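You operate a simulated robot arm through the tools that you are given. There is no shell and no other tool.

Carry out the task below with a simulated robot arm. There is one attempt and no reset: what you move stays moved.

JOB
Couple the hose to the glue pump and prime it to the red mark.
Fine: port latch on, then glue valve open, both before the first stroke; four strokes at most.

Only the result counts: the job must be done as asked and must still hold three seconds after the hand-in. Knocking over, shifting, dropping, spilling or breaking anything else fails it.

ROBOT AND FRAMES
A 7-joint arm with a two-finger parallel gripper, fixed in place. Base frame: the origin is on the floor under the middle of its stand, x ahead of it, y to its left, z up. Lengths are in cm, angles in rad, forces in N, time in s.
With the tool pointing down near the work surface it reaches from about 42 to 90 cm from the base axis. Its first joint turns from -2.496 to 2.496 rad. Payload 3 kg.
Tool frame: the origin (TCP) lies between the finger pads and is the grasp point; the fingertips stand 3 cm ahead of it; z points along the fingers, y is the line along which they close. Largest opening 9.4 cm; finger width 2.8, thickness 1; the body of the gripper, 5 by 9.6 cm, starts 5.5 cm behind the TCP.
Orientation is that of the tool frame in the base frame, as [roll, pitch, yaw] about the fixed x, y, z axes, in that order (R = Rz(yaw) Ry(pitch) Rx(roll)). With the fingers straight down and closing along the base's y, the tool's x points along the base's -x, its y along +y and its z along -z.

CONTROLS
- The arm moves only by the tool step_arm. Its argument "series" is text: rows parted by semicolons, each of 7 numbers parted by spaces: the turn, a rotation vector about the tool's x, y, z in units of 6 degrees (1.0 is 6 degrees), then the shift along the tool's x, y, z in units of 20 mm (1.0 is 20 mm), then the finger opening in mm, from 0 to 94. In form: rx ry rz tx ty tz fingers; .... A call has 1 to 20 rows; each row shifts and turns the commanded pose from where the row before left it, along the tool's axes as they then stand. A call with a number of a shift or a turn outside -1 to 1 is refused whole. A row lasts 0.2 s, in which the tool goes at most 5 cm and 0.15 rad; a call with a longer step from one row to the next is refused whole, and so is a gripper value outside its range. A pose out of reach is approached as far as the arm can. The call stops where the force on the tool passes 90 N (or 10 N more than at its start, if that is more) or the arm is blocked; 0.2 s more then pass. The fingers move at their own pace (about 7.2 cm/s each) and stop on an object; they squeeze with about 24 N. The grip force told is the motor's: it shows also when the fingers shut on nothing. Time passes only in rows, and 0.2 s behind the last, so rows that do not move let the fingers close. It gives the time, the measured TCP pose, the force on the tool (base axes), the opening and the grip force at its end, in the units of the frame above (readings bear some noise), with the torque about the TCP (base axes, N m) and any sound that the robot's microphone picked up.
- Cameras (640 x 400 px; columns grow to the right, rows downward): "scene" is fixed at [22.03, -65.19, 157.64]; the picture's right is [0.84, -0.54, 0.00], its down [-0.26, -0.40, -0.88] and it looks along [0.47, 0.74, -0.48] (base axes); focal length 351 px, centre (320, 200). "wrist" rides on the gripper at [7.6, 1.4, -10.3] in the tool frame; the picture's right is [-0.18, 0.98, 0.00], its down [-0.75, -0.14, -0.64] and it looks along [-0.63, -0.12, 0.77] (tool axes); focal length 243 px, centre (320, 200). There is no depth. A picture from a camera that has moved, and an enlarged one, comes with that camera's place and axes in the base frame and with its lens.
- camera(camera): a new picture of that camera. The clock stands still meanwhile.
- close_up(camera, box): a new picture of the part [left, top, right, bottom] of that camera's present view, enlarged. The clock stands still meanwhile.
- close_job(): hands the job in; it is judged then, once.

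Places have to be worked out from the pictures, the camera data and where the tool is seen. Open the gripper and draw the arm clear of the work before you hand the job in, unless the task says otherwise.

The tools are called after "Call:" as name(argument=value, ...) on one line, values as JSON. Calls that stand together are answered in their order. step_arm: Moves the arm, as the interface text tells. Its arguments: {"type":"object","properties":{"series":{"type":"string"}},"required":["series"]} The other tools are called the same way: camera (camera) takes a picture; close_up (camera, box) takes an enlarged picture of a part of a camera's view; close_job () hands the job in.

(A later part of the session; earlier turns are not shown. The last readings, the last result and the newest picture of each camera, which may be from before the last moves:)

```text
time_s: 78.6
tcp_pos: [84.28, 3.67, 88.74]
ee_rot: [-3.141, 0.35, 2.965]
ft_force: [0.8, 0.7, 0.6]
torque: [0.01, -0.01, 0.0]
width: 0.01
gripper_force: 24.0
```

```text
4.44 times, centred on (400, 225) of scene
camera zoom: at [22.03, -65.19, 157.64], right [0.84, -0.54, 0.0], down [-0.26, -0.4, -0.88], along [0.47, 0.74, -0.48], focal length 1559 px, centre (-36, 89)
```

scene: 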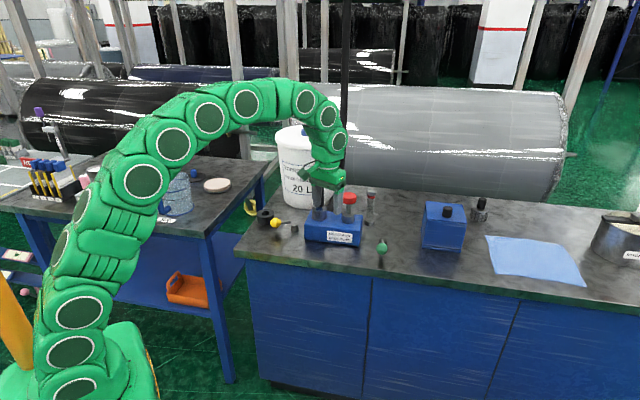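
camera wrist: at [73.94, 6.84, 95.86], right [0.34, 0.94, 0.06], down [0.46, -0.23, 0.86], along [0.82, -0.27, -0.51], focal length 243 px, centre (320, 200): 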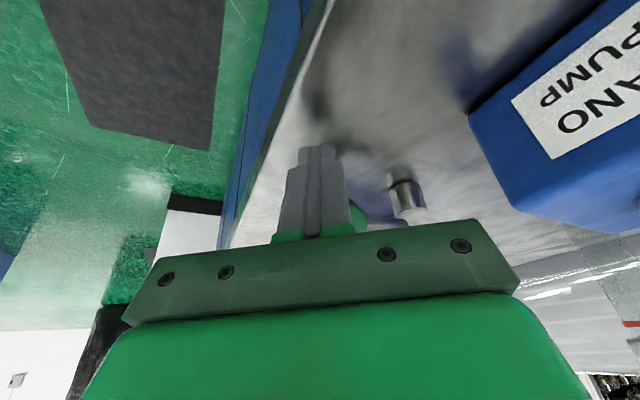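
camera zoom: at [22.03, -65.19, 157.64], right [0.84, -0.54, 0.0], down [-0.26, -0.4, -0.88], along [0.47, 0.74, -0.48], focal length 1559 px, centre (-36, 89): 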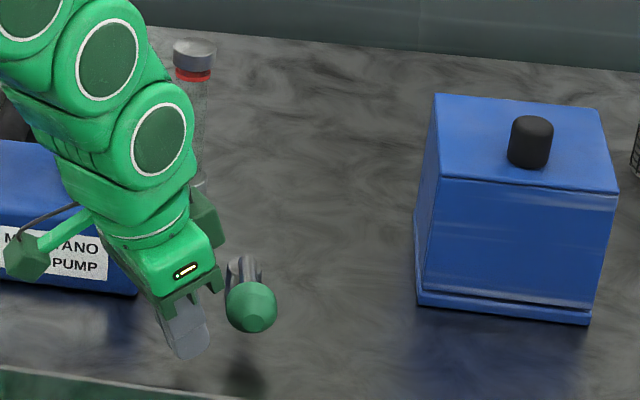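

The fingers stand just behind the ball, laterally centred. Pushing forward horizontally until contact.

Call:
step_arm(series="0 0 0 -0.26 0 0.094 0;0 0 0 -0.26 0 0.094 0;0 0 0 -0.26 0 0.094 0;0 0 0 -0.2 0 0.073 0;0 0 0 -0.2 0 0.073 0;0 0 0 0 0 0 0")

Call:
camera(camera="wrist")

Call:
close_up(camera="scene", box=[360, 210, 440, 270])

```text
time_s: 80.0
tcp_pos: [86.69, 3.31, 88.79]
ee_rot: [-3.141, 0.349, 2.965]
ft_force: [-4.0, -3.4, -3.9]
torque: [-0.02, 0.14, -0.08]
width: 0.0
gripper_force: 24.0
```

```text
taken
camera wrist: at [76.38, 6.42, 95.8], right [0.34, 0.94, 0.06], down [0.46, -0.22, 0.86], along [0.82, -0.27, -0.51], focal length 243 px, centre (320, 200)
```

wrist: 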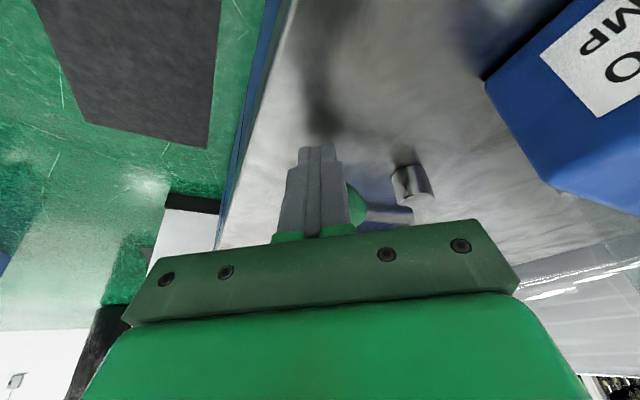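

```text
6.67 times, centred on (400, 240) of scene
camera zoom: at [22.03, -65.19, 157.64], right [0.84, -0.54, 0.0], down [-0.26, -0.4, -0.88], along [0.47, 0.74, -0.48], focal length 2339 px, centre (-213, -67)
```

zoom: 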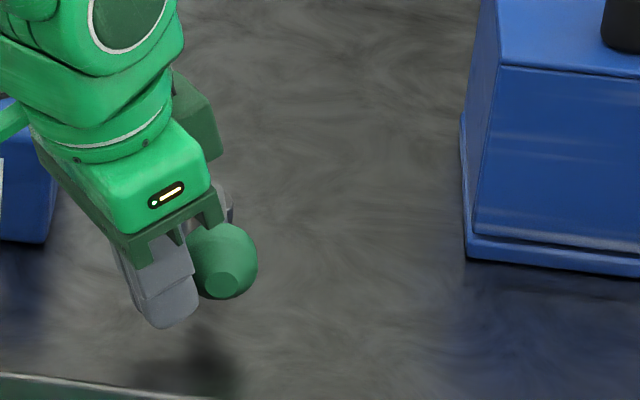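

Light contact of about 6 N. Continuing to push along the ball's arc.

Call:
step_arm(series="0 0 0 -0.29 -0.021 0.106 0;0 0 0 -0.29 -0.021 0.106 0;0 0 0 -0.29 -0.021 0.106 0;0 0 0 -0.29 -0.021 0.106 0;0 0 0 -0.29 -0.021 0.106 0;0 0 0 -0.29 -0.021 0.106 0;0 0 0 0 0 0 0")

Call:
camera(camera="wrist")

Call:
close_up(camera="scene", box=[360, 210, 440, 270])

```text
time_s: 81.6
tcp_pos: [90.21, 2.38, 88.81]
ee_rot: [-3.141, 0.348, 2.966]
ft_force: [-1.9, -1.3, -2.2]
torque: [0.02, 0.07, 0.0]
width: 0.01
gripper_force: 24.4
```

```text
taken
camera wrist: at [80.0, 5.57, 95.83], right [0.34, 0.94, 0.06], down [0.46, -0.23, 0.86], along [0.82, -0.27, -0.51], focal length 243 px, centre (320, 200)
```

wrist: 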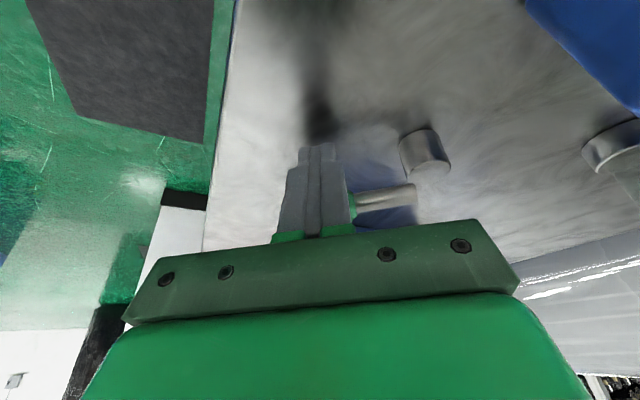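

```text
6.67 times, centred on (400, 240) of scene
camera zoom: at [22.03, -65.19, 157.64], right [0.84, -0.54, 0.0], down [-0.26, -0.4, -0.88], along [0.47, 0.74, -0.48], focal length 2339 px, centre (-213, -67)
```

zoom: 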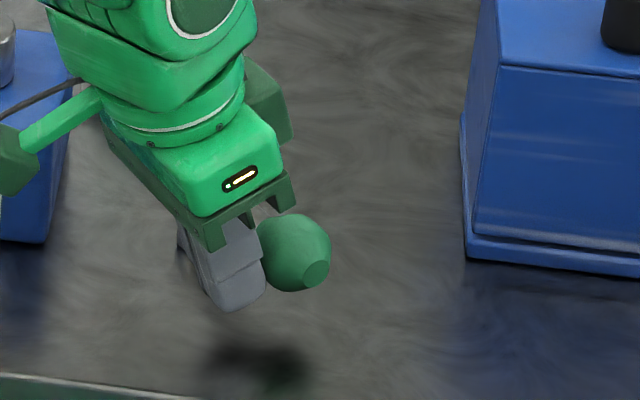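

The lever moves smoothly at about 3 N. Continuing the arc toward its expected end near 70°.

Call:
step_arm(series="0 0 0 -0.277 0.03 0.101 0;0 0 0 -0.277 0.05 0.101 0;0 0 0 -0.277 0.07 0.101 0;0 0 0 -0.242 0.122 0.088 0;0 0 0 0 0 0 0")

Call:
camera(camera="wrist")

Call:
close_up(camera="scene", box=[360, 210, 440, 270])

```text
time_s: 82.8
tcp_pos: [92.52, 2.56, 88.81]
ee_rot: [3.141, 0.348, 2.966]
ft_force: [-1.9, -0.3, -3.6]
torque: [-0.01, 0.09, 0.0]
width: 0.0
gripper_force: 23.8
```

```text
taken
camera wrist: at [82.27, 5.68, 95.79], right [0.34, 0.94, 0.06], down [0.46, -0.23, 0.86], along [0.82, -0.27, -0.51], focal length 243 px, centre (320, 200)
```

wrist: 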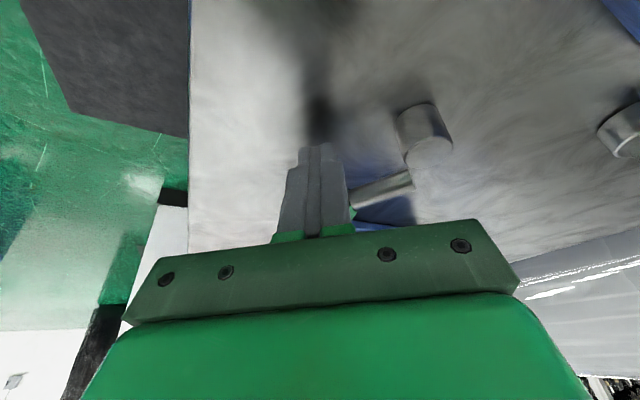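

```text
6.67 times, centred on (400, 240) of scene
camera zoom: at [22.03, -65.19, 157.64], right [0.84, -0.54, 0.0], down [-0.26, -0.4, -0.88], along [0.47, 0.74, -0.48], focal length 2339 px, centre (-213, -67)
```

zoom: 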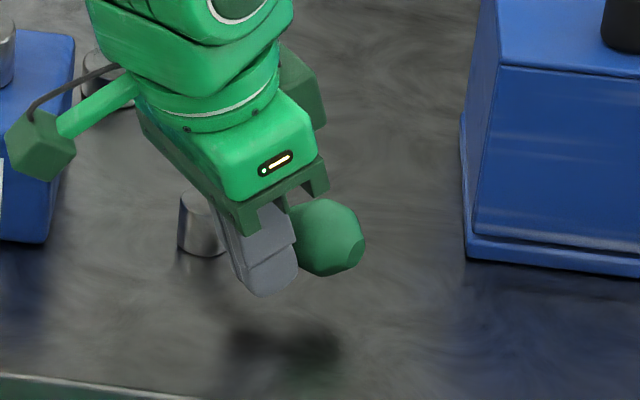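

The ball is now at about (96.2, 1.0), roughly 62° of swing. A bit further until the stop shows in the force.

Call:
step_arm(series="0 0 0 -0.2 0.12 0.073 0;0 0 0 -0.2 0.12 0.073 0;0 0 0 0 0 0 0")

Call:
close_up(camera="scene", box=[360, 210, 440, 270])

```text
time_s: 83.6
tcp_pos: [93.54, 2.94, 88.96]
ee_rot: [3.14, 0.349, 2.966]
ft_force: [0.6, 1.2, -0.5]
torque: [0.04, 0.0, 0.04]
width: 0.01
gripper_force: 23.9
```

```text
6.67 times, centred on (400, 240) of scene
camera zoom: at [22.03, -65.19, 157.64], right [0.84, -0.54, 0.0], down [-0.26, -0.4, -0.88], along [0.47, 0.74, -0.48], focal length 2339 px, centre (-213, -67)
```

zoom: 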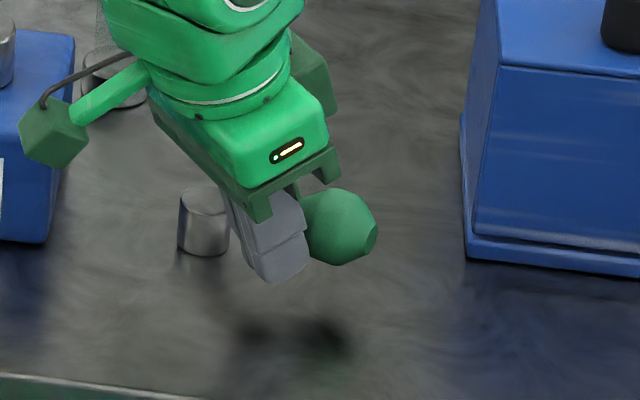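

The ball keeps moving freely. Pushing a little more to find the stop.

Call:
step_arm(series="0 0 0 -0.17 0.1 0.062 0;0 0 0 -0.17 0.1 0.062 0;0 0 0 0 0 0 0")

Call:
close_up(camera="scene", box=[360, 210, 440, 270])

```text
time_s: 84.4
tcp_pos: [94.15, 3.08, 88.72]
ee_rot: [3.141, 0.347, 2.966]
ft_force: [-52.3, -2.9, 13.3]
torque: [-0.09, 0.44, -0.3]
width: 0.02
gripper_force: 24.0
```

```text
6.67 times, centred on (400, 240) of scene
camera zoom: at [22.03, -65.19, 157.64], right [0.84, -0.54, 0.0], down [-0.26, -0.4, -0.88], along [0.47, 0.74, -0.48], focal length 2339 px, centre (-213, -67)
```

zoom: 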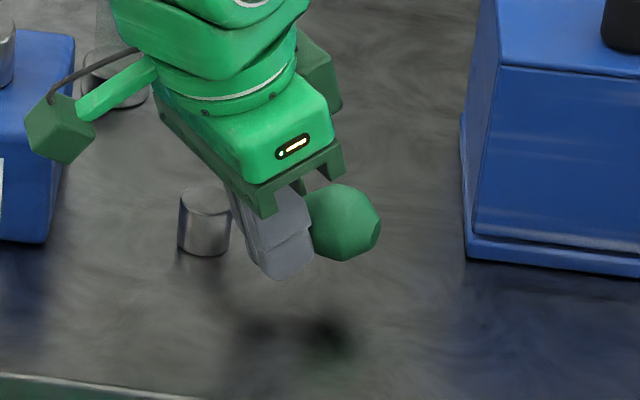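

The force jumped to 52 N, so the green lever is hard against its stop at about 70°. Backing straight off and rising.

Call:
step_arm(series="0 0 0 0.3 0 -0.11 0;0 0 0 0.47 0 -0.171 0;0 0 0 0.47 0 -0.171 0;0 0 0 0.47 0 -0.171 0;0 0 0 0.47 0 -0.171 0;0 0 0 0.47 0 -0.171 0;0 0 0 -0.3 0 -0.85 0;0 0 0 -0.3 0 -0.85 0;0 0 0 -0.3 0 -0.85 0;0 0 0 -0.3 0 -0.85 0;0 0 0 -0.3 0 -0.85 0;0 0 0 -0.3 0 -0.85 0;0 0 0 0 0 0 0")

Call:
camera(camera="wrist")

Call:
close_up(camera="scene", box=[280, 170, 460, 270])

```text
time_s: 87.2
tcp_pos: [88.64, 4.06, 99.58]
ee_rot: [-3.141, 0.348, 2.967]
ft_force: [0.5, 0.3, -0.2]
torque: [0.0, -0.02, -0.01]
width: 0.0
gripper_force: 23.8
```

```text
taken
camera wrist: at [78.3, 7.2, 106.66], right [0.34, 0.94, 0.06], down [0.46, -0.22, 0.86], along [0.82, -0.27, -0.51], focal length 243 px, centre (320, 200)
```

wrist: 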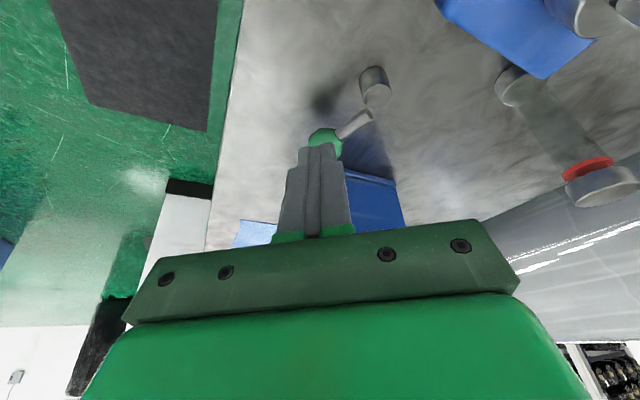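

```text
3.56 times, centred on (370, 220) of scene
camera zoom: at [22.03, -65.19, 157.64], right [0.84, -0.54, 0.0], down [-0.26, -0.4, -0.88], along [0.47, 0.74, -0.48], focal length 1247 px, centre (142, 129)
```

zoom: 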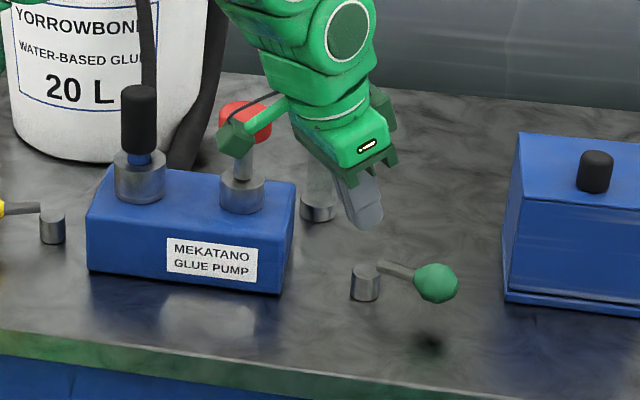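

Green now stands swung away from the block, mirroring yellow. To settle which lever is the latch, I'll repeat the tiny pull test on the plug. First, back to the area above the port.

Call:
step_arm(series="0 0 0 0.841 0.188 -0.866 0;0 0 0 0.841 0.188 -0.866 0;0 0 0 0.841 0.188 -0.866 0;0 0 0 0.841 0.188 -0.866 0;0 0 0 0.841 0.188 -0.866 20;0 0 0 0.841 0.188 -0.866 40;0 0 0 0.841 0.188 -0.866 64;0 0 0 0.841 0.188 -0.866 64;0 0.834 0 0 0 0 64;0 0.834 0 0 0 0 64;0 0.834 0 0 0 0 64;0 0.834 0 0 0 0 64;0 0 0 0 0 0 64")

Call:
step_arm(series="0 0 -1 0 0 0 64;0 0 -1 0 0 0 64;0 0 -1 0 0 0 64;0 0 -1 0 0 0 64;0 0 -1 0 0 0 64;0 0 -1 0 0 0 64;0 0 -1 0 0 0 64;0 0 -1 0 0 0 64;0 0 -1 0 0 0 64;0 0 -1 0 0 0 64;0 0 0 0 0 0 64")

Call:
camera(camera="wrist")

```text
time_s: 90.0
tcp_pos: [72.13, 10.14, 108.02]
ee_rot: [-3.141, -0.001, 2.969]
ft_force: [0.4, 0.0, 0.4]
torque: [0.03, -0.01, -0.01]
width: 6.39
gripper_force: 0.1
```

```text
time_s: 92.4
tcp_pos: [72.11, 10.09, 107.91]
ee_rot: [3.14, 0.0, -2.27]
ft_force: [0.4, 0.7, -1.0]
torque: [0.03, 0.01, -0.02]
width: 6.41
gripper_force: 0.2
```

```text
taken
camera wrist: at [66.12, 5.14, 118.3], right [-0.63, 0.77, 0.0], down [0.59, 0.49, 0.64], along [0.5, 0.41, -0.77], focal length 243 px, centre (320, 200)
```

wrist: 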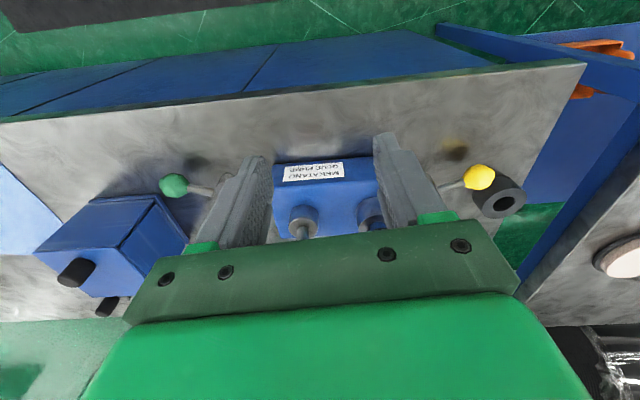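

The orientation is restored. Moving over the plug, then lowering to grip height.

Call:
step_arm(series="0 0 0 -0.92 0.238 0 64;0 0 0 -0.92 0.238 0 64;0 0 0 -0.92 0.238 0 64;0 0 0 -0.92 0.238 0 64;0 0 0 -0.92 0.238 0 64;0 0 0 -0.92 0.238 0 64;0 0 0 -0.92 0.238 0 64;0 0 0 -0.92 0.238 0 64;0 0 0 -0.92 0.238 0 64;0 0 0 -0.9 0.238 0 64;0 0 0 0 0 0 64;0 0 0 0 0 0 64")

Call:
camera(camera="wrist")

```text
time_s: 95.0
tcp_pos: [80.27, 27.25, 108.0]
ee_rot: [3.139, 0.001, -2.269]
ft_force: [-0.3, -0.1, -0.3]
torque: [0.0, 0.01, -0.03]
width: 6.4
gripper_force: 0.0
```

```text
taken
camera wrist: at [74.3, 22.28, 118.37], right [-0.63, 0.77, 0.0], down [0.59, 0.49, 0.64], along [0.5, 0.41, -0.77], focal length 243 px, centre (320, 200)
```

wrist: 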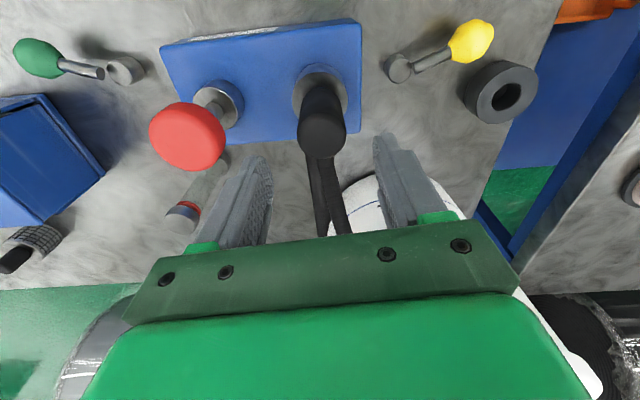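

Call:
step_arm(series="0 0 0 0 0 0.55 64;0 0 0 0 0 0.55 64;0 0 0 0 0 0.55 64;0 0 0 0 0 0.55 64;0 0 0 0 0 0.55 64;0 0 0 0 0 0.55 64;0 0 0 0 0 0.55 64;0 0 0 0 0 0.55 64;0 0 0 0 0 0 64;0 0 0 0 0 0 50;0 0 0 0 0 0 30;0 0 0 0 0 0 20;0 0 0 0 0 0 20;0 0 0 0 0 0 20")

Call:
close_up(camera="scene", box=[308, 185, 340, 225])

```text
time_s: 98.0
tcp_pos: [80.21, 27.25, 99.18]
ee_rot: [3.141, 0.0, -2.27]
ft_force: [1.0, 0.5, 1.5]
torque: [0.07, -0.03, 0.02]
width: 3.49
gripper_force: 24.3
```

```text
10.00 times, centred on (324, 205) of scene
camera zoom: at [22.03, -65.19, 157.64], right [0.84, -0.54, 0.0], down [-0.26, -0.4, -0.88], along [0.47, 0.74, -0.48], focal length 3508 px, centre (280, 150)
```

zoom: 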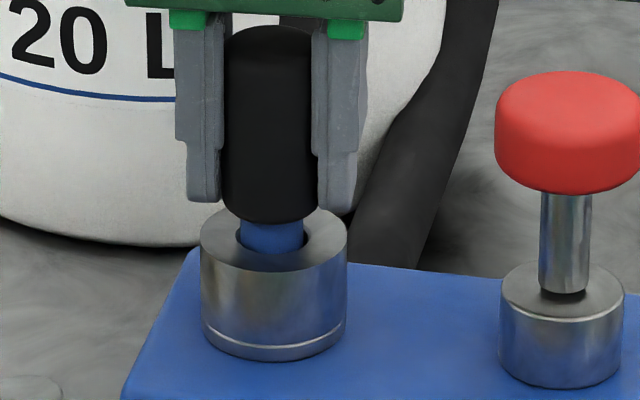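

The plug is gripped with almost no load. Pulling up 2 mm to check for resistance.

Call:
step_arm(series="0 0 0 0 0 -0.05 20;0 0 0 0 0 -0.05 20;0 0 0 0 0 -0.05 20;0 0 0 0 0 0 20")

Call:
close_up(camera="scene", box=[308, 185, 340, 225])

```text
time_s: 99.0
tcp_pos: [80.3, 27.45, 99.59]
ee_rot: [3.141, -0.001, -2.272]
ft_force: [-0.4, 1.3, -2.3]
torque: [0.0, 0.03, -0.01]
width: 3.51
gripper_force: 24.2
```

```text
10.00 times, centred on (324, 205) of scene
camera zoom: at [22.03, -65.19, 157.64], right [0.84, -0.54, 0.0], down [-0.26, -0.4, -0.88], along [0.47, 0.74, -0.48], focal length 3508 px, centre (280, 150)
```

zoom: 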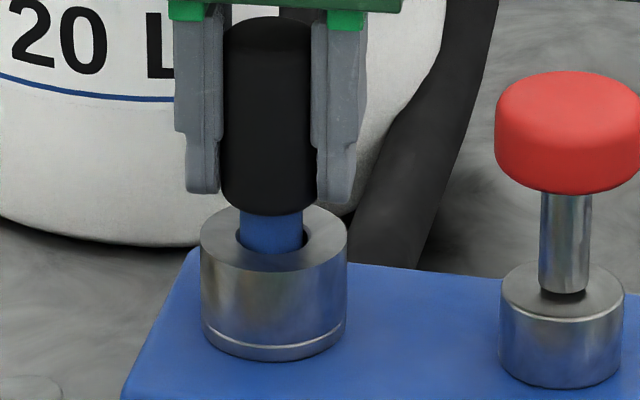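

There is still no lock, so neither lever holds the plug physically. By position, yellow beside the port is the latch and green is the valve, and they were operated in the required order. Re-seating the plug firmly, then releasing and rising.

Call:
step_arm(series="0 0 0 0.03 -0.03 0.08 20;0 0 0 0 0 0.08 20;0 0 0 0 0 0.08 20;0 0 0 0 0 0.08 20;0 0 0 0 0 0 20")

Call:
close_up(camera="scene", box=[308, 185, 340, 225])

```text
time_s: 100.2
tcp_pos: [80.18, 27.2, 98.82]
ee_rot: [3.141, 0.001, -2.27]
ft_force: [-1.1, 2.1, 27.9]
torque: [0.26, 0.03, 0.02]
width: 3.53
gripper_force: 13.1
```

```text
10.00 times, centred on (324, 205) of scene
camera zoom: at [22.03, -65.19, 157.64], right [0.84, -0.54, 0.0], down [-0.26, -0.4, -0.88], along [0.47, 0.74, -0.48], focal length 3508 px, centre (280, 150)
```

zoom: 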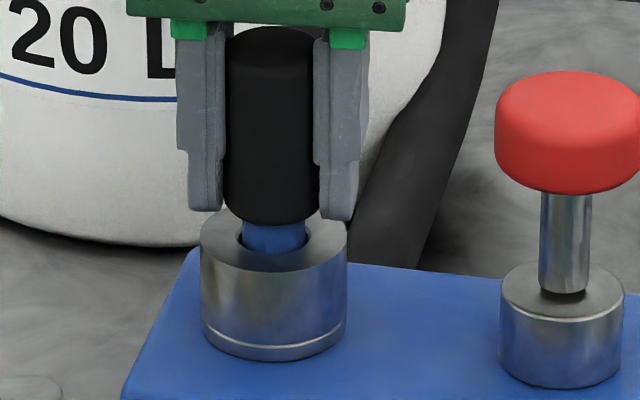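

The plug is bottomed again. Releasing and rising, then zooming on the red knob to fix its position.

Call:
step_arm(series="0 0 0 0 0 -0.07 20;0 0 0 0 0 0 36;0 0 0 0 0 0 50;0 0 0 0 0 0 64;0 0 0 0 0 -0.5 64;0 0 0 0 0 -0.8 64;0 0 0 0 0 -0.8 64;0 0 0 0 0 -0.8 64;0 0 0 0 0 -0.8 64;0 0 0 0 0 -0.8 64;0 0 0 0 0 0 64")

Call:
close_up(camera="wrist", box=[130, 60, 270, 250])

Call:
close_up(camera="scene", box=[310, 180, 390, 240])

```text
time_s: 102.6
tcp_pos: [80.22, 27.26, 108.06]
ee_rot: [3.141, 0.001, -2.271]
ft_force: [-0.2, -0.5, -0.8]
torque: [-0.01, 0.0, -0.03]
width: 6.41
gripper_force: 0.1
```

```text
2.11 times, centred on (200, 155) of wrist
camera zoom: at [74.21, 22.27, 118.38], right [-0.63, 0.77, 0.0], down [0.59, 0.49, 0.64], along [0.5, 0.41, -0.77], focal length 511 px, centre (573, 295)
```

zoom: 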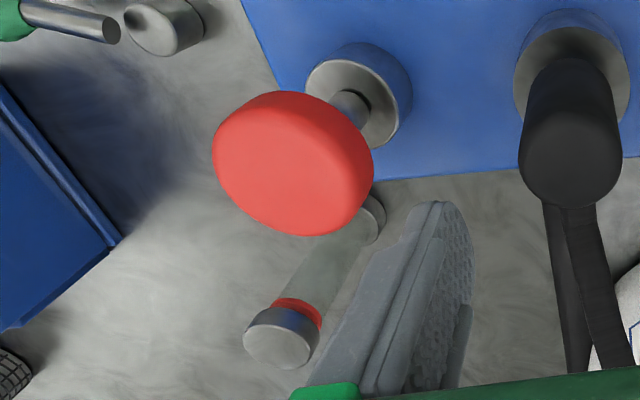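

```text
6.67 times, centred on (350, 210) of scene
camera zoom: at [22.03, -65.19, 157.64], right [0.84, -0.54, 0.0], down [-0.26, -0.4, -0.88], along [0.47, 0.74, -0.48], focal length 2339 px, centre (120, 133)
```

zoom: 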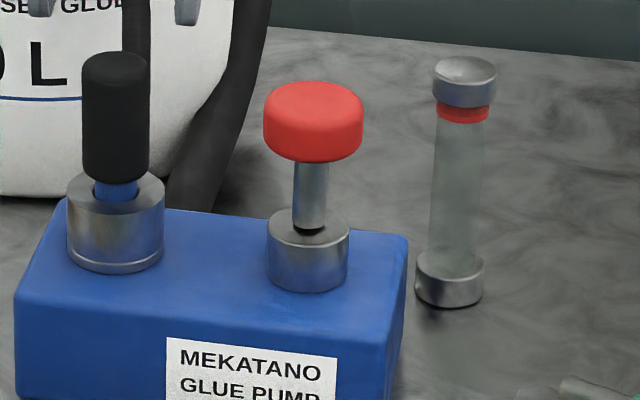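

The knob centre is at (87.7, 19.5), with its top near z≈101 and the collar top at z≈93. I'll retreat, close the fingers, turn toward the knob and tilt 20° outward for reach.

Call:
step_arm(series="0 0 0 0.872 -0.284 0 64;0 0 0 0.872 -0.284 0 64;0 0 0 0.872 -0.284 0 64;0 0 0 0.872 -0.284 0 64;0 0 0 0.872 -0.284 0 64;0 0 0 0.872 -0.284 0 64;0 0 0 0.872 -0.284 0 64;0 0 0 0.872 -0.284 0 64;0 0 0 0.872 -0.284 0 64;0 0 0.905 0 0 0 40;0 0 0.905 0 0 0 20;0 0 0.905 0 0 0 0;0 0 0.905 0 0 0 0;0 0 0.905 0 0 0 0;0 0 0.905 0 0 0 0;0 0 0.905 0 0 0 0;0 0 0 0 0 0 0")

Call:
step_arm(series="0 -0.833 0 0 0 0 0;0 -0.833 0 0 0 0 0;0 -0.833 0 0 0 0 0;0 -0.833 0 0 0 0 0;0 0 0 0 0 0 0")

Call:
camera(camera="wrist")

Call:
camera(camera="scene")

```text
time_s: 106.2
tcp_pos: [74.06, 11.84, 108.06]
ee_rot: [3.141, -0.002, -2.934]
ft_force: [-0.1, 0.1, 0.4]
torque: [0.01, -0.01, 0.02]
width: 0.01
gripper_force: 23.8
```

```text
time_s: 107.4
tcp_pos: [74.08, 11.87, 107.99]
ee_rot: [3.14, 0.351, -2.935]
ft_force: [0.3, 0.7, 0.5]
torque: [-0.01, 0.01, -0.01]
width: 0.0
gripper_force: 24.2
```

```text
taken
camera wrist: at [63.32, 11.0, 115.08], right [-0.03, 1.0, 0.06], down [0.51, -0.04, 0.86], along [0.86, 0.06, -0.5], focal length 243 px, centre (320, 200)
```

wrist: 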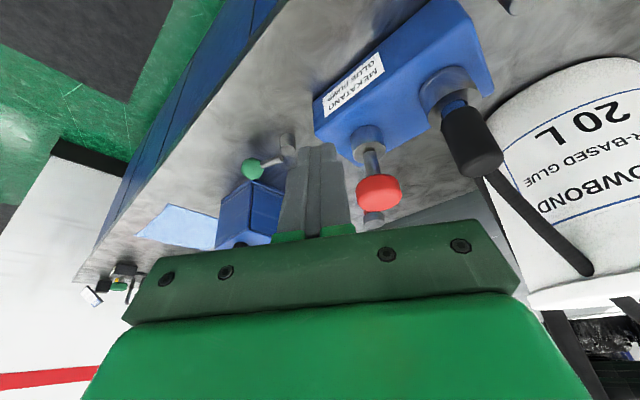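

```text
taken
```

scene: 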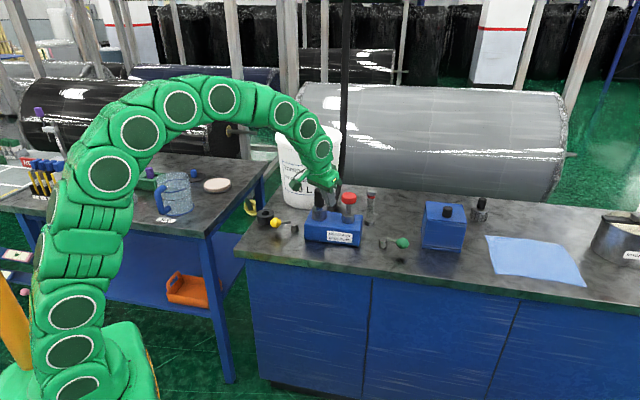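

Moving to hover over the knob, with the closed fingertips at z≈105, about 4 cm above it.

Call:
step_arm(series="0 0 0 -0.882 0.294 0.356 0;0 0 0 -0.882 0.294 0.356 0;0 0 0 -0.882 0.294 0.356 0;0 0 0 -0.882 0.294 0.356 0;0 0 0 -0.882 0.294 0.356 0;0 0 0 -0.882 0.294 0.356 0;0 0 0 -0.882 0.294 0.356 0;0 0 0 -0.882 0.294 0.356 0;0 0 0 0 0 0 0;0 0 0 0 0 0 0")

Call:
camera(camera="wrist")

Call:
close_up(camera="scene", box=[290, 140, 410, 250])

```text
time_s: 109.6
tcp_pos: [87.97, 19.55, 107.48]
ee_rot: [3.141, 0.348, -2.935]
ft_force: [0.1, 0.8, -1.0]
torque: [0.0, -0.02, 0.03]
width: 0.0
gripper_force: 24.0
```

```text
taken
camera wrist: at [77.22, 18.69, 114.64], right [-0.03, 1.0, 0.06], down [0.51, -0.04, 0.86], along [0.86, 0.06, -0.5], focal length 243 px, centre (320, 200)
```

wrist: 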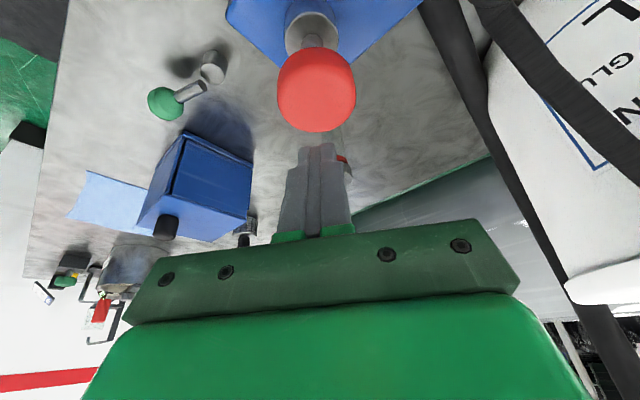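

```text
3.64 times, centred on (350, 195) of scene
camera zoom: at [22.03, -65.19, 157.64], right [0.84, -0.54, 0.0], down [-0.26, -0.4, -0.88], along [0.47, 0.74, -0.48], focal length 1276 px, centre (211, 218)
```

zoom: 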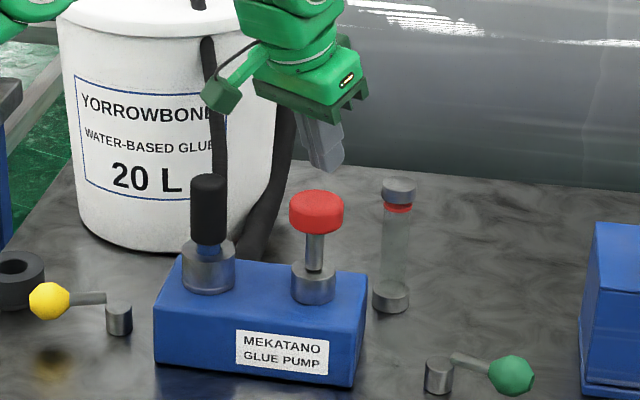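

The fingertips sit directly over the knob centre. Descending to just above contact.

Call:
step_arm(series="0 0 0 0.12 0 0.329 0;0 0 0 0.12 0 0.329 0;0 0 0 0.12 0 0.329 0;0 0 0 0.12 0 0.329 0;0 0 0 0 0 0 0")

Call:
close_up(camera="scene", box=[320, 170, 390, 230])

Call:
camera(camera="wrist")

```text
time_s: 110.8
tcp_pos: [87.97, 19.6, 104.77]
ee_rot: [3.14, 0.35, -2.933]
ft_force: [2.4, 1.0, 1.7]
torque: [-0.01, -0.09, -0.01]
width: 0.0
gripper_force: 23.4
```

```text
6.67 times, centred on (355, 200) of scene
camera zoom: at [22.03, -65.19, 157.64], right [0.84, -0.54, 0.0], down [-0.26, -0.4, -0.88], along [0.47, 0.74, -0.48], focal length 2339 px, centre (87, 200)
```

zoom: 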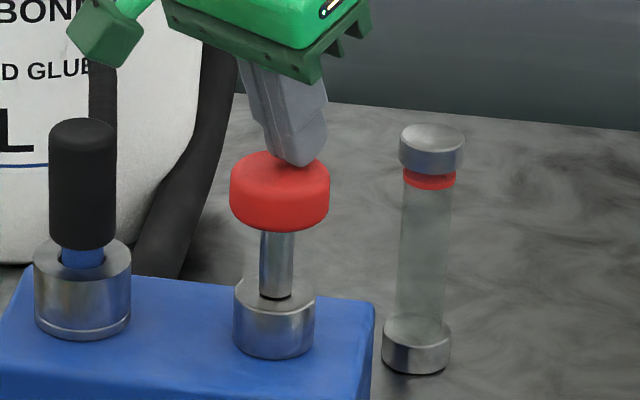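

```text
taken
camera wrist: at [77.23, 18.73, 111.74], right [-0.03, 1.0, 0.06], down [0.51, -0.04, 0.86], along [0.86, 0.06, -0.5], focal length 243 px, centre (320, 200)
```

wrist: 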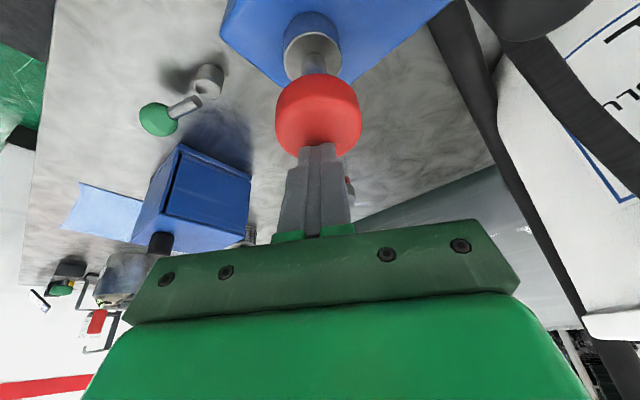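

Just touching the knob. Starting the first stroke: press straight down about 2.5 cm, then check.

Call:
step_arm(series="0 0 0 0.086 0 0.235 0;0 0 0 0.086 0 0.235 0;0 0 0 0.086 0 0.235 0;0 0 0 0.086 0 0.235 0;0 0 0 0.086 0 0.235 0")

Call:
close_up(camera="scene", box=[320, 170, 390, 230])

```text
time_s: 112.0
tcp_pos: [88.03, 19.66, 102.26]
ee_rot: [-3.141, 0.347, -2.934]
ft_force: [-5.1, -3.3, 7.4]
torque: [-0.11, 0.21, 0.02]
width: 0.0
gripper_force: 23.4
```

```text
6.67 times, centred on (355, 200) of scene
camera zoom: at [22.03, -65.19, 157.64], right [0.84, -0.54, 0.0], down [-0.26, -0.4, -0.88], along [0.47, 0.74, -0.48], focal length 2339 px, centre (87, 200)
```

zoom: 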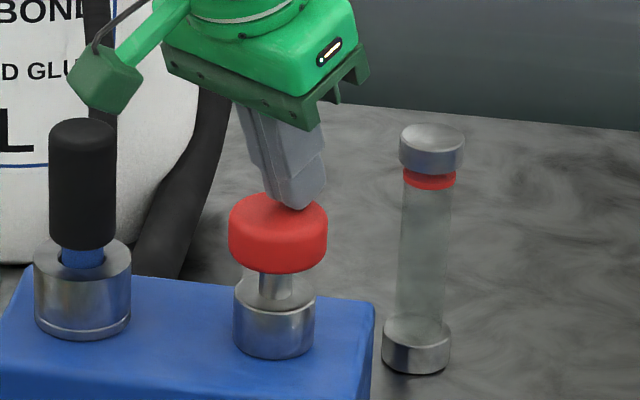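

The knob follows with only about 8 N. Continuing down toward the end of the stroke.

Call:
step_arm(series="0 0 0 0.086 0 0.235 0;0 0 0 0.086 0 0.235 0;0 0 0 0.086 0 0.235 0;0 0 0 0.07 0 0.19 0;0 0 0 0 0 0 0")

Call:
close_up(camera="scene", box=[320, 170, 390, 230])

```text
time_s: 113.2
tcp_pos: [88.12, 19.8, 100.31]
ee_rot: [3.141, 0.352, -2.933]
ft_force: [1.0, -5.6, 10.6]
torque: [-0.2, -0.02, 0.0]
width: 0.0
gripper_force: 24.3
```

```text
6.67 times, centred on (355, 200) of scene
camera zoom: at [22.03, -65.19, 157.64], right [0.84, -0.54, 0.0], down [-0.26, -0.4, -0.88], along [0.47, 0.74, -0.48], focal length 2339 px, centre (87, 200)
```

zoom: 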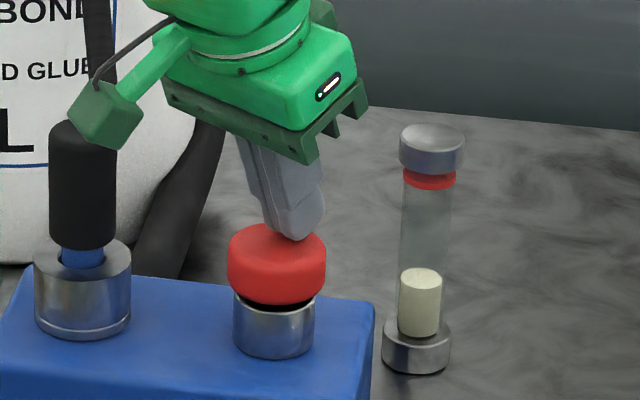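

The system is primed correctly: glue rose to roughly a third of the way to the mark. I'll press the last few millimetres to complete the stroke and see whether the level depends on depth.

Call:
step_arm(series="0 0 0 0.05 0 0.14 0;0 0 0 0.05 0 0.14 0;0 0 0 0 0 0 0")

Call:
close_up(camera="scene", box=[320, 170, 390, 230])

```text
time_s: 114.0
tcp_pos: [88.03, 19.58, 100.18]
ee_rot: [-3.141, 0.357, -2.933]
ft_force: [-11.7, -10.7, 69.4]
torque: [-0.4, 0.59, 0.04]
width: 0.01
gripper_force: 23.7
```

```text
6.67 times, centred on (355, 200) of scene
camera zoom: at [22.03, -65.19, 157.64], right [0.84, -0.54, 0.0], down [-0.26, -0.4, -0.88], along [0.47, 0.74, -0.48], focal length 2339 px, centre (87, 200)
```

zoom: 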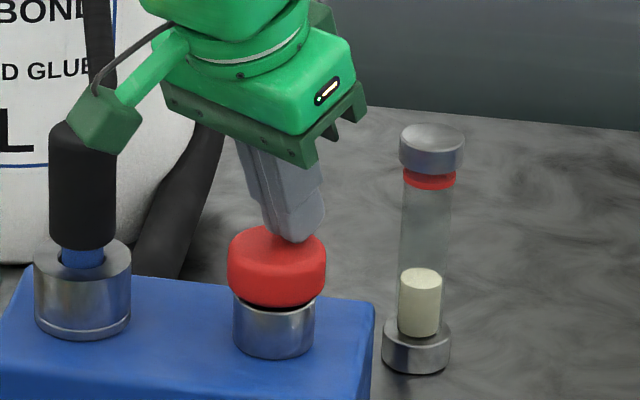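

The plunger bottomed at 69 N with the level unchanged, so one full stroke raised it about a third. Lifting off to see whether the plunger returns by itself.

Call:
step_arm(series="0 0 0 -0.103 0 -0.282 0;0 0 0 -0.103 0 -0.282 0;0 0 0 -0.103 0 -0.282 0;0 0 0 -0.103 0 -0.282 0;0 0 0 0 0 0 0")

Call:
close_up(camera="scene", box=[320, 170, 390, 230])

```text
time_s: 115.2
tcp_pos: [87.97, 19.81, 102.22]
ee_rot: [3.138, 0.35, -2.934]
ft_force: [-4.6, 4.7, 7.2]
torque: [0.13, 0.16, 0.0]
width: 0.0
gripper_force: 24.4
```

```text
6.67 times, centred on (355, 200) of scene
camera zoom: at [22.03, -65.19, 157.64], right [0.84, -0.54, 0.0], down [-0.26, -0.4, -0.88], along [0.47, 0.74, -0.48], focal length 2339 px, centre (87, 200)
```

zoom: 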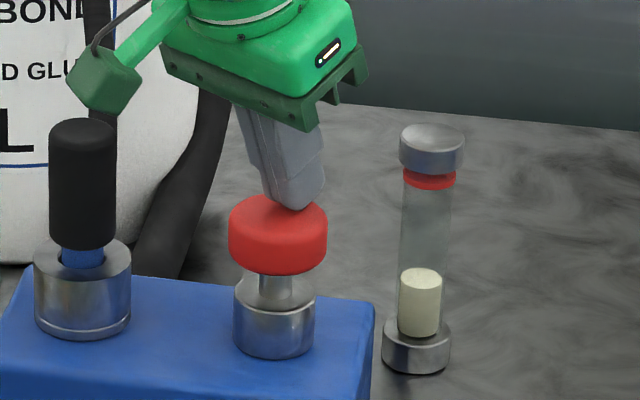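

The plunger is spring-returned. Rising until it is fully up and free.

Call:
step_arm(series="0 0 0 -0.103 0 -0.282 0;0 0 0 -0.103 0 -0.282 0;0 0 0 -0.103 0 -0.282 0;0 0 0 -0.103 0 -0.282 0;0 0 0 -0.103 0 -0.282 0;0 0 0 0 0 0 0;0 0 0 0 0 0 0")

Call:
close_up(camera="scene", box=[320, 170, 390, 230])

Call:
close_up(camera="scene", box=[360, 185, 384, 230])

```text
time_s: 116.8
tcp_pos: [88.1, 19.69, 104.97]
ee_rot: [3.138, 0.349, -2.936]
ft_force: [-0.5, -0.5, 0.4]
torque: [0.02, -0.01, -0.02]
width: 0.0
gripper_force: 24.2
```

```text
6.67 times, centred on (355, 200) of scene
camera zoom: at [22.03, -65.19, 157.64], right [0.84, -0.54, 0.0], down [-0.26, -0.4, -0.88], along [0.47, 0.74, -0.48], focal length 2339 px, centre (87, 200)
```

zoom: 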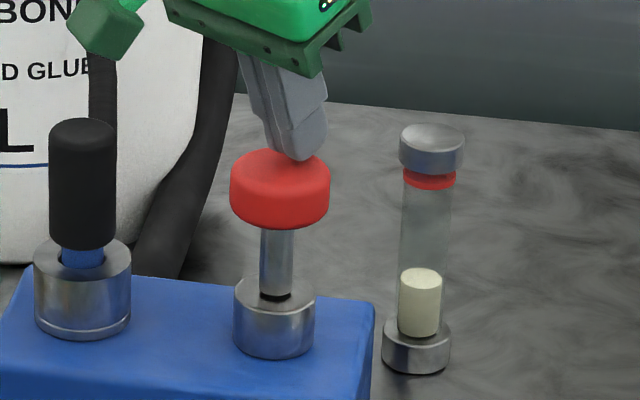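

```text
8.89 times, centred on (372, 208) of scene
camera zoom: at [22.03, -65.19, 157.64], right [0.84, -0.54, 0.0], down [-0.26, -0.4, -0.88], along [0.47, 0.74, -0.48], focal length 3118 px, centre (-142, 133)
```

zoom: 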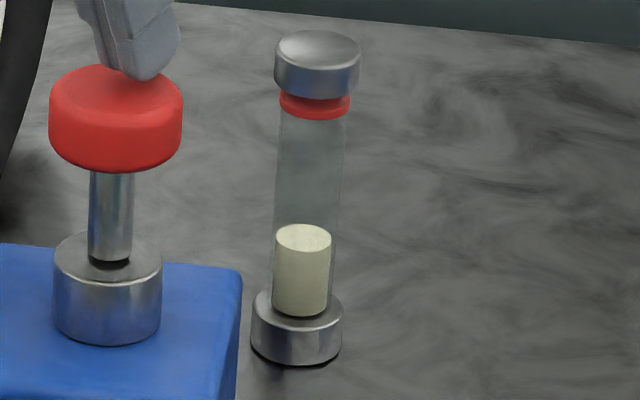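

The level rose about 67 px of the roughly 205 px to the mark, so three full strokes should land on it. Second stroke: full press down.

Call:
step_arm(series="0 0 0 0.086 0 0.235 0;0 0 0 0.086 0 0.235 0;0 0 0 0.086 0 0.235 0;0 0 0 0.086 0 0.235 0;0 0 0 0.086 0 0.235 0;0 0 0 0.086 0 0.235 0;0 0 0 0.086 0 0.235 0;0 0 0 0.086 0 0.235 0;0 0 0 0.086 0 0.235 0;0 0 0 0.06 0 0.164 0;0 0 0 0 0 0 0")

Call:
close_up(camera="scene", box=[320, 170, 390, 230])

Call:
close_up(camera="scene", box=[360, 185, 384, 230])

```text
time_s: 119.2
tcp_pos: [88.1, 19.62, 100.21]
ee_rot: [3.14, 0.351, -2.933]
ft_force: [-4.8, 1.8, 11.8]
torque: [0.05, 0.17, 0.01]
width: 0.0
gripper_force: 23.4
```

```text
6.67 times, centred on (355, 200) of scene
camera zoom: at [22.03, -65.19, 157.64], right [0.84, -0.54, 0.0], down [-0.26, -0.4, -0.88], along [0.47, 0.74, -0.48], focal length 2339 px, centre (87, 200)
```

zoom: 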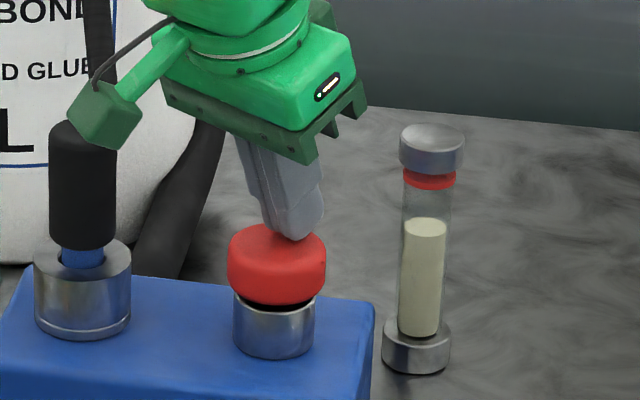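

```text
8.89 times, centred on (372, 208) of scene
camera zoom: at [22.03, -65.19, 157.64], right [0.84, -0.54, 0.0], down [-0.26, -0.4, -0.88], along [0.47, 0.74, -0.48], focal length 3118 px, centre (-142, 133)
```

zoom: 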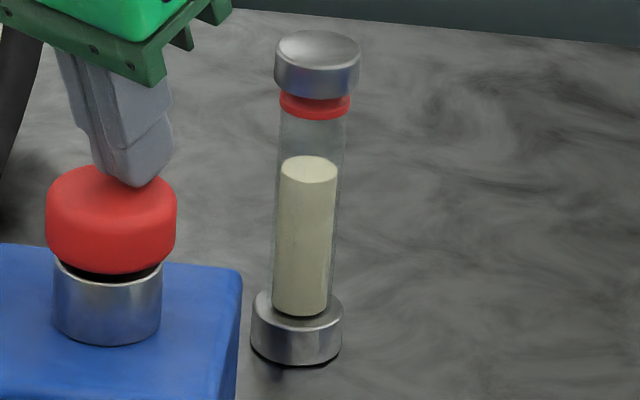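

The level rose by the same step, and one more stroke should bring it into the red ring. Raising fully to let the plunger return.

Call:
step_arm(series="0 0 0 -0.103 0 -0.282 0;0 0 0 -0.103 0 -0.282 0;0 0 0 -0.103 0 -0.282 0;0 0 0 -0.103 0 -0.282 0;0 0 0 -0.103 0 -0.282 0;0 0 0 -0.103 0 -0.282 0;0 0 0 -0.103 0 -0.282 0;0 0 0 -0.103 0 -0.282 0;0 0 0 0 0 0 0;0 0 0 0 0 0 0")

Call:
close_up(camera="scene", box=[320, 170, 390, 230])

```text
time_s: 121.4
tcp_pos: [88.16, 19.83, 105.0]
ee_rot: [3.139, 0.349, -2.931]
ft_force: [0.3, -0.2, -0.3]
torque: [-0.01, 0.0, 0.0]
width: 0.0
gripper_force: 24.4
```

```text
6.67 times, centred on (355, 200) of scene
camera zoom: at [22.03, -65.19, 157.64], right [0.84, -0.54, 0.0], down [-0.26, -0.4, -0.88], along [0.47, 0.74, -0.48], focal length 2339 px, centre (87, 200)
```

zoom: 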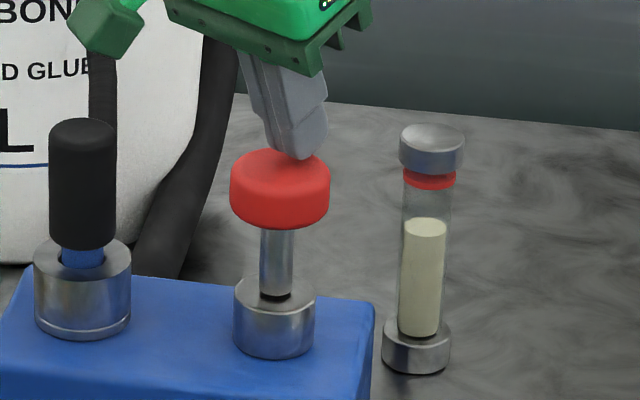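

The plunger is fully back up and the level holds. Third stroke: full press down.

Call:
step_arm(series="0 0 0 0.086 0 0.235 0;0 0 0 0.086 0 0.235 0;0 0 0 0.086 0 0.235 0;0 0 0 0.086 0 0.235 0;0 0 0 0.086 0 0.235 0;0 0 0 0.086 0 0.235 0;0 0 0 0.086 0 0.235 0;0 0 0 0.086 0 0.235 0;0 0 0 0.086 0 0.235 0;0 0 0 0.06 0 0.164 0;0 0 0 0 0 0 0")

Call:
close_up(camera="scene", box=[320, 170, 390, 230])

Call:
close_up(camera="scene", box=[360, 185, 384, 230])

```text
time_s: 123.8
tcp_pos: [88.0, 19.72, 100.23]
ee_rot: [3.14, 0.351, -2.933]
ft_force: [-8.5, -3.4, 20.2]
torque: [-0.15, 0.31, 0.04]
width: 0.01
gripper_force: 24.4
```

```text
6.67 times, centred on (355, 200) of scene
camera zoom: at [22.03, -65.19, 157.64], right [0.84, -0.54, 0.0], down [-0.26, -0.4, -0.88], along [0.47, 0.74, -0.48], focal length 2339 px, centre (87, 200)
```

zoom: 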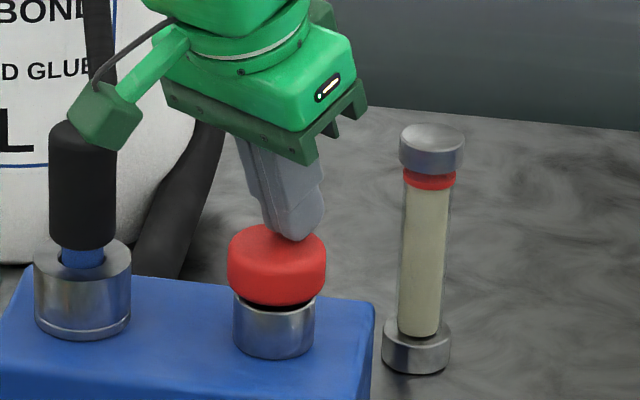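

```text
8.89 times, centred on (372, 208) of scene
camera zoom: at [22.03, -65.19, 157.64], right [0.84, -0.54, 0.0], down [-0.26, -0.4, -0.88], along [0.47, 0.74, -0.48], focal length 3118 px, centre (-142, 133)
```

zoom: 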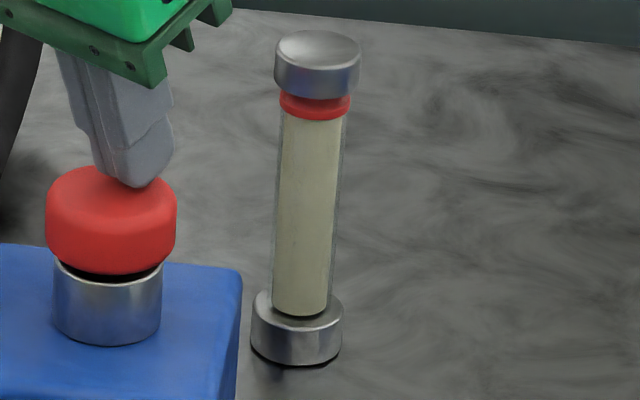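

The glue column now reaches into the red ring. Raising off the knob, then inspecting the glass closely.

Call:
step_arm(series="0 0 0 -0.103 0 -0.282 0;0 0 0 -0.103 0 -0.282 0;0 0 0 -0.103 0 -0.282 0;0 0 0 -0.103 0 -0.282 0;0 0 0 -0.103 0 -0.282 0;0 0 0 -0.103 0 -0.282 0;0 0 0 -0.103 0 -0.282 0;0 0 0 -0.103 0 -0.282 0;0 0 0 -0.14 0 -0.38 0;0 0 0 -0.14 0 -0.38 0;0 0 0 -0.14 0 -0.38 0;0 0 0 0 0 0 0")

Call:
close_up(camera="scene", box=[362, 184, 382, 204])

Call:
close_up(camera="scene", box=[250, 160, 430, 260])

Call:
camera(camera="wrist")

```text
time_s: 126.4
tcp_pos: [88.19, 19.59, 107.42]
ee_rot: [3.14, 0.351, -2.935]
ft_force: [-1.0, 0.0, 0.2]
torque: [-0.03, -0.06, 0.01]
width: 0.0
gripper_force: 23.9
```

```text
16.00 times, centred on (372, 194) of scene
camera zoom: at [22.03, -65.19, 157.64], right [0.84, -0.54, 0.0], down [-0.26, -0.4, -0.88], along [0.47, 0.74, -0.48], focal length 5613 px, centre (-512, 296)
```

zoom: 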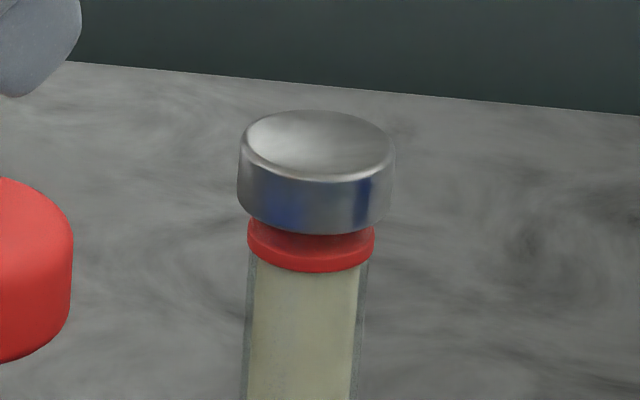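

```text
3.56 times, centred on (340, 210) of scene
camera zoom: at [22.03, -65.19, 157.64], right [0.84, -0.54, 0.0], down [-0.26, -0.4, -0.88], along [0.47, 0.74, -0.48], focal length 1247 px, centre (249, 164)
```

zoom: 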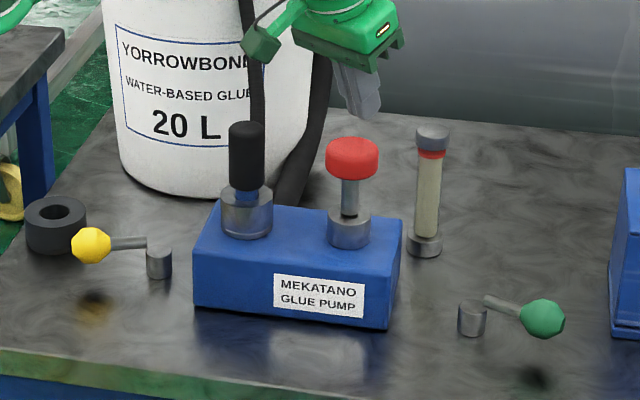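

```text
taken
camera wrist: at [77.41, 18.73, 114.55], right [-0.03, 1.0, 0.06], down [0.51, -0.04, 0.86], along [0.86, 0.06, -0.5], focal length 243 px, centre (320, 200)
```

wrist: 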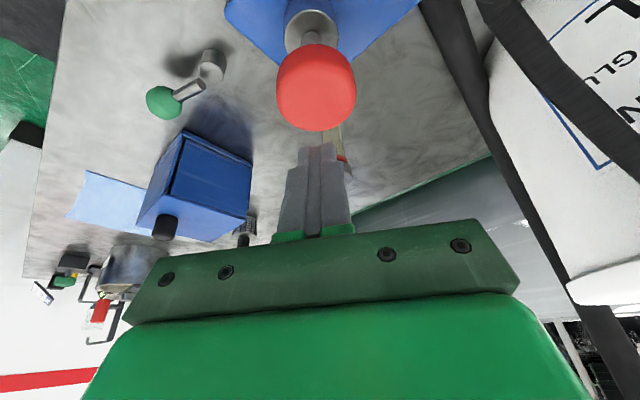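

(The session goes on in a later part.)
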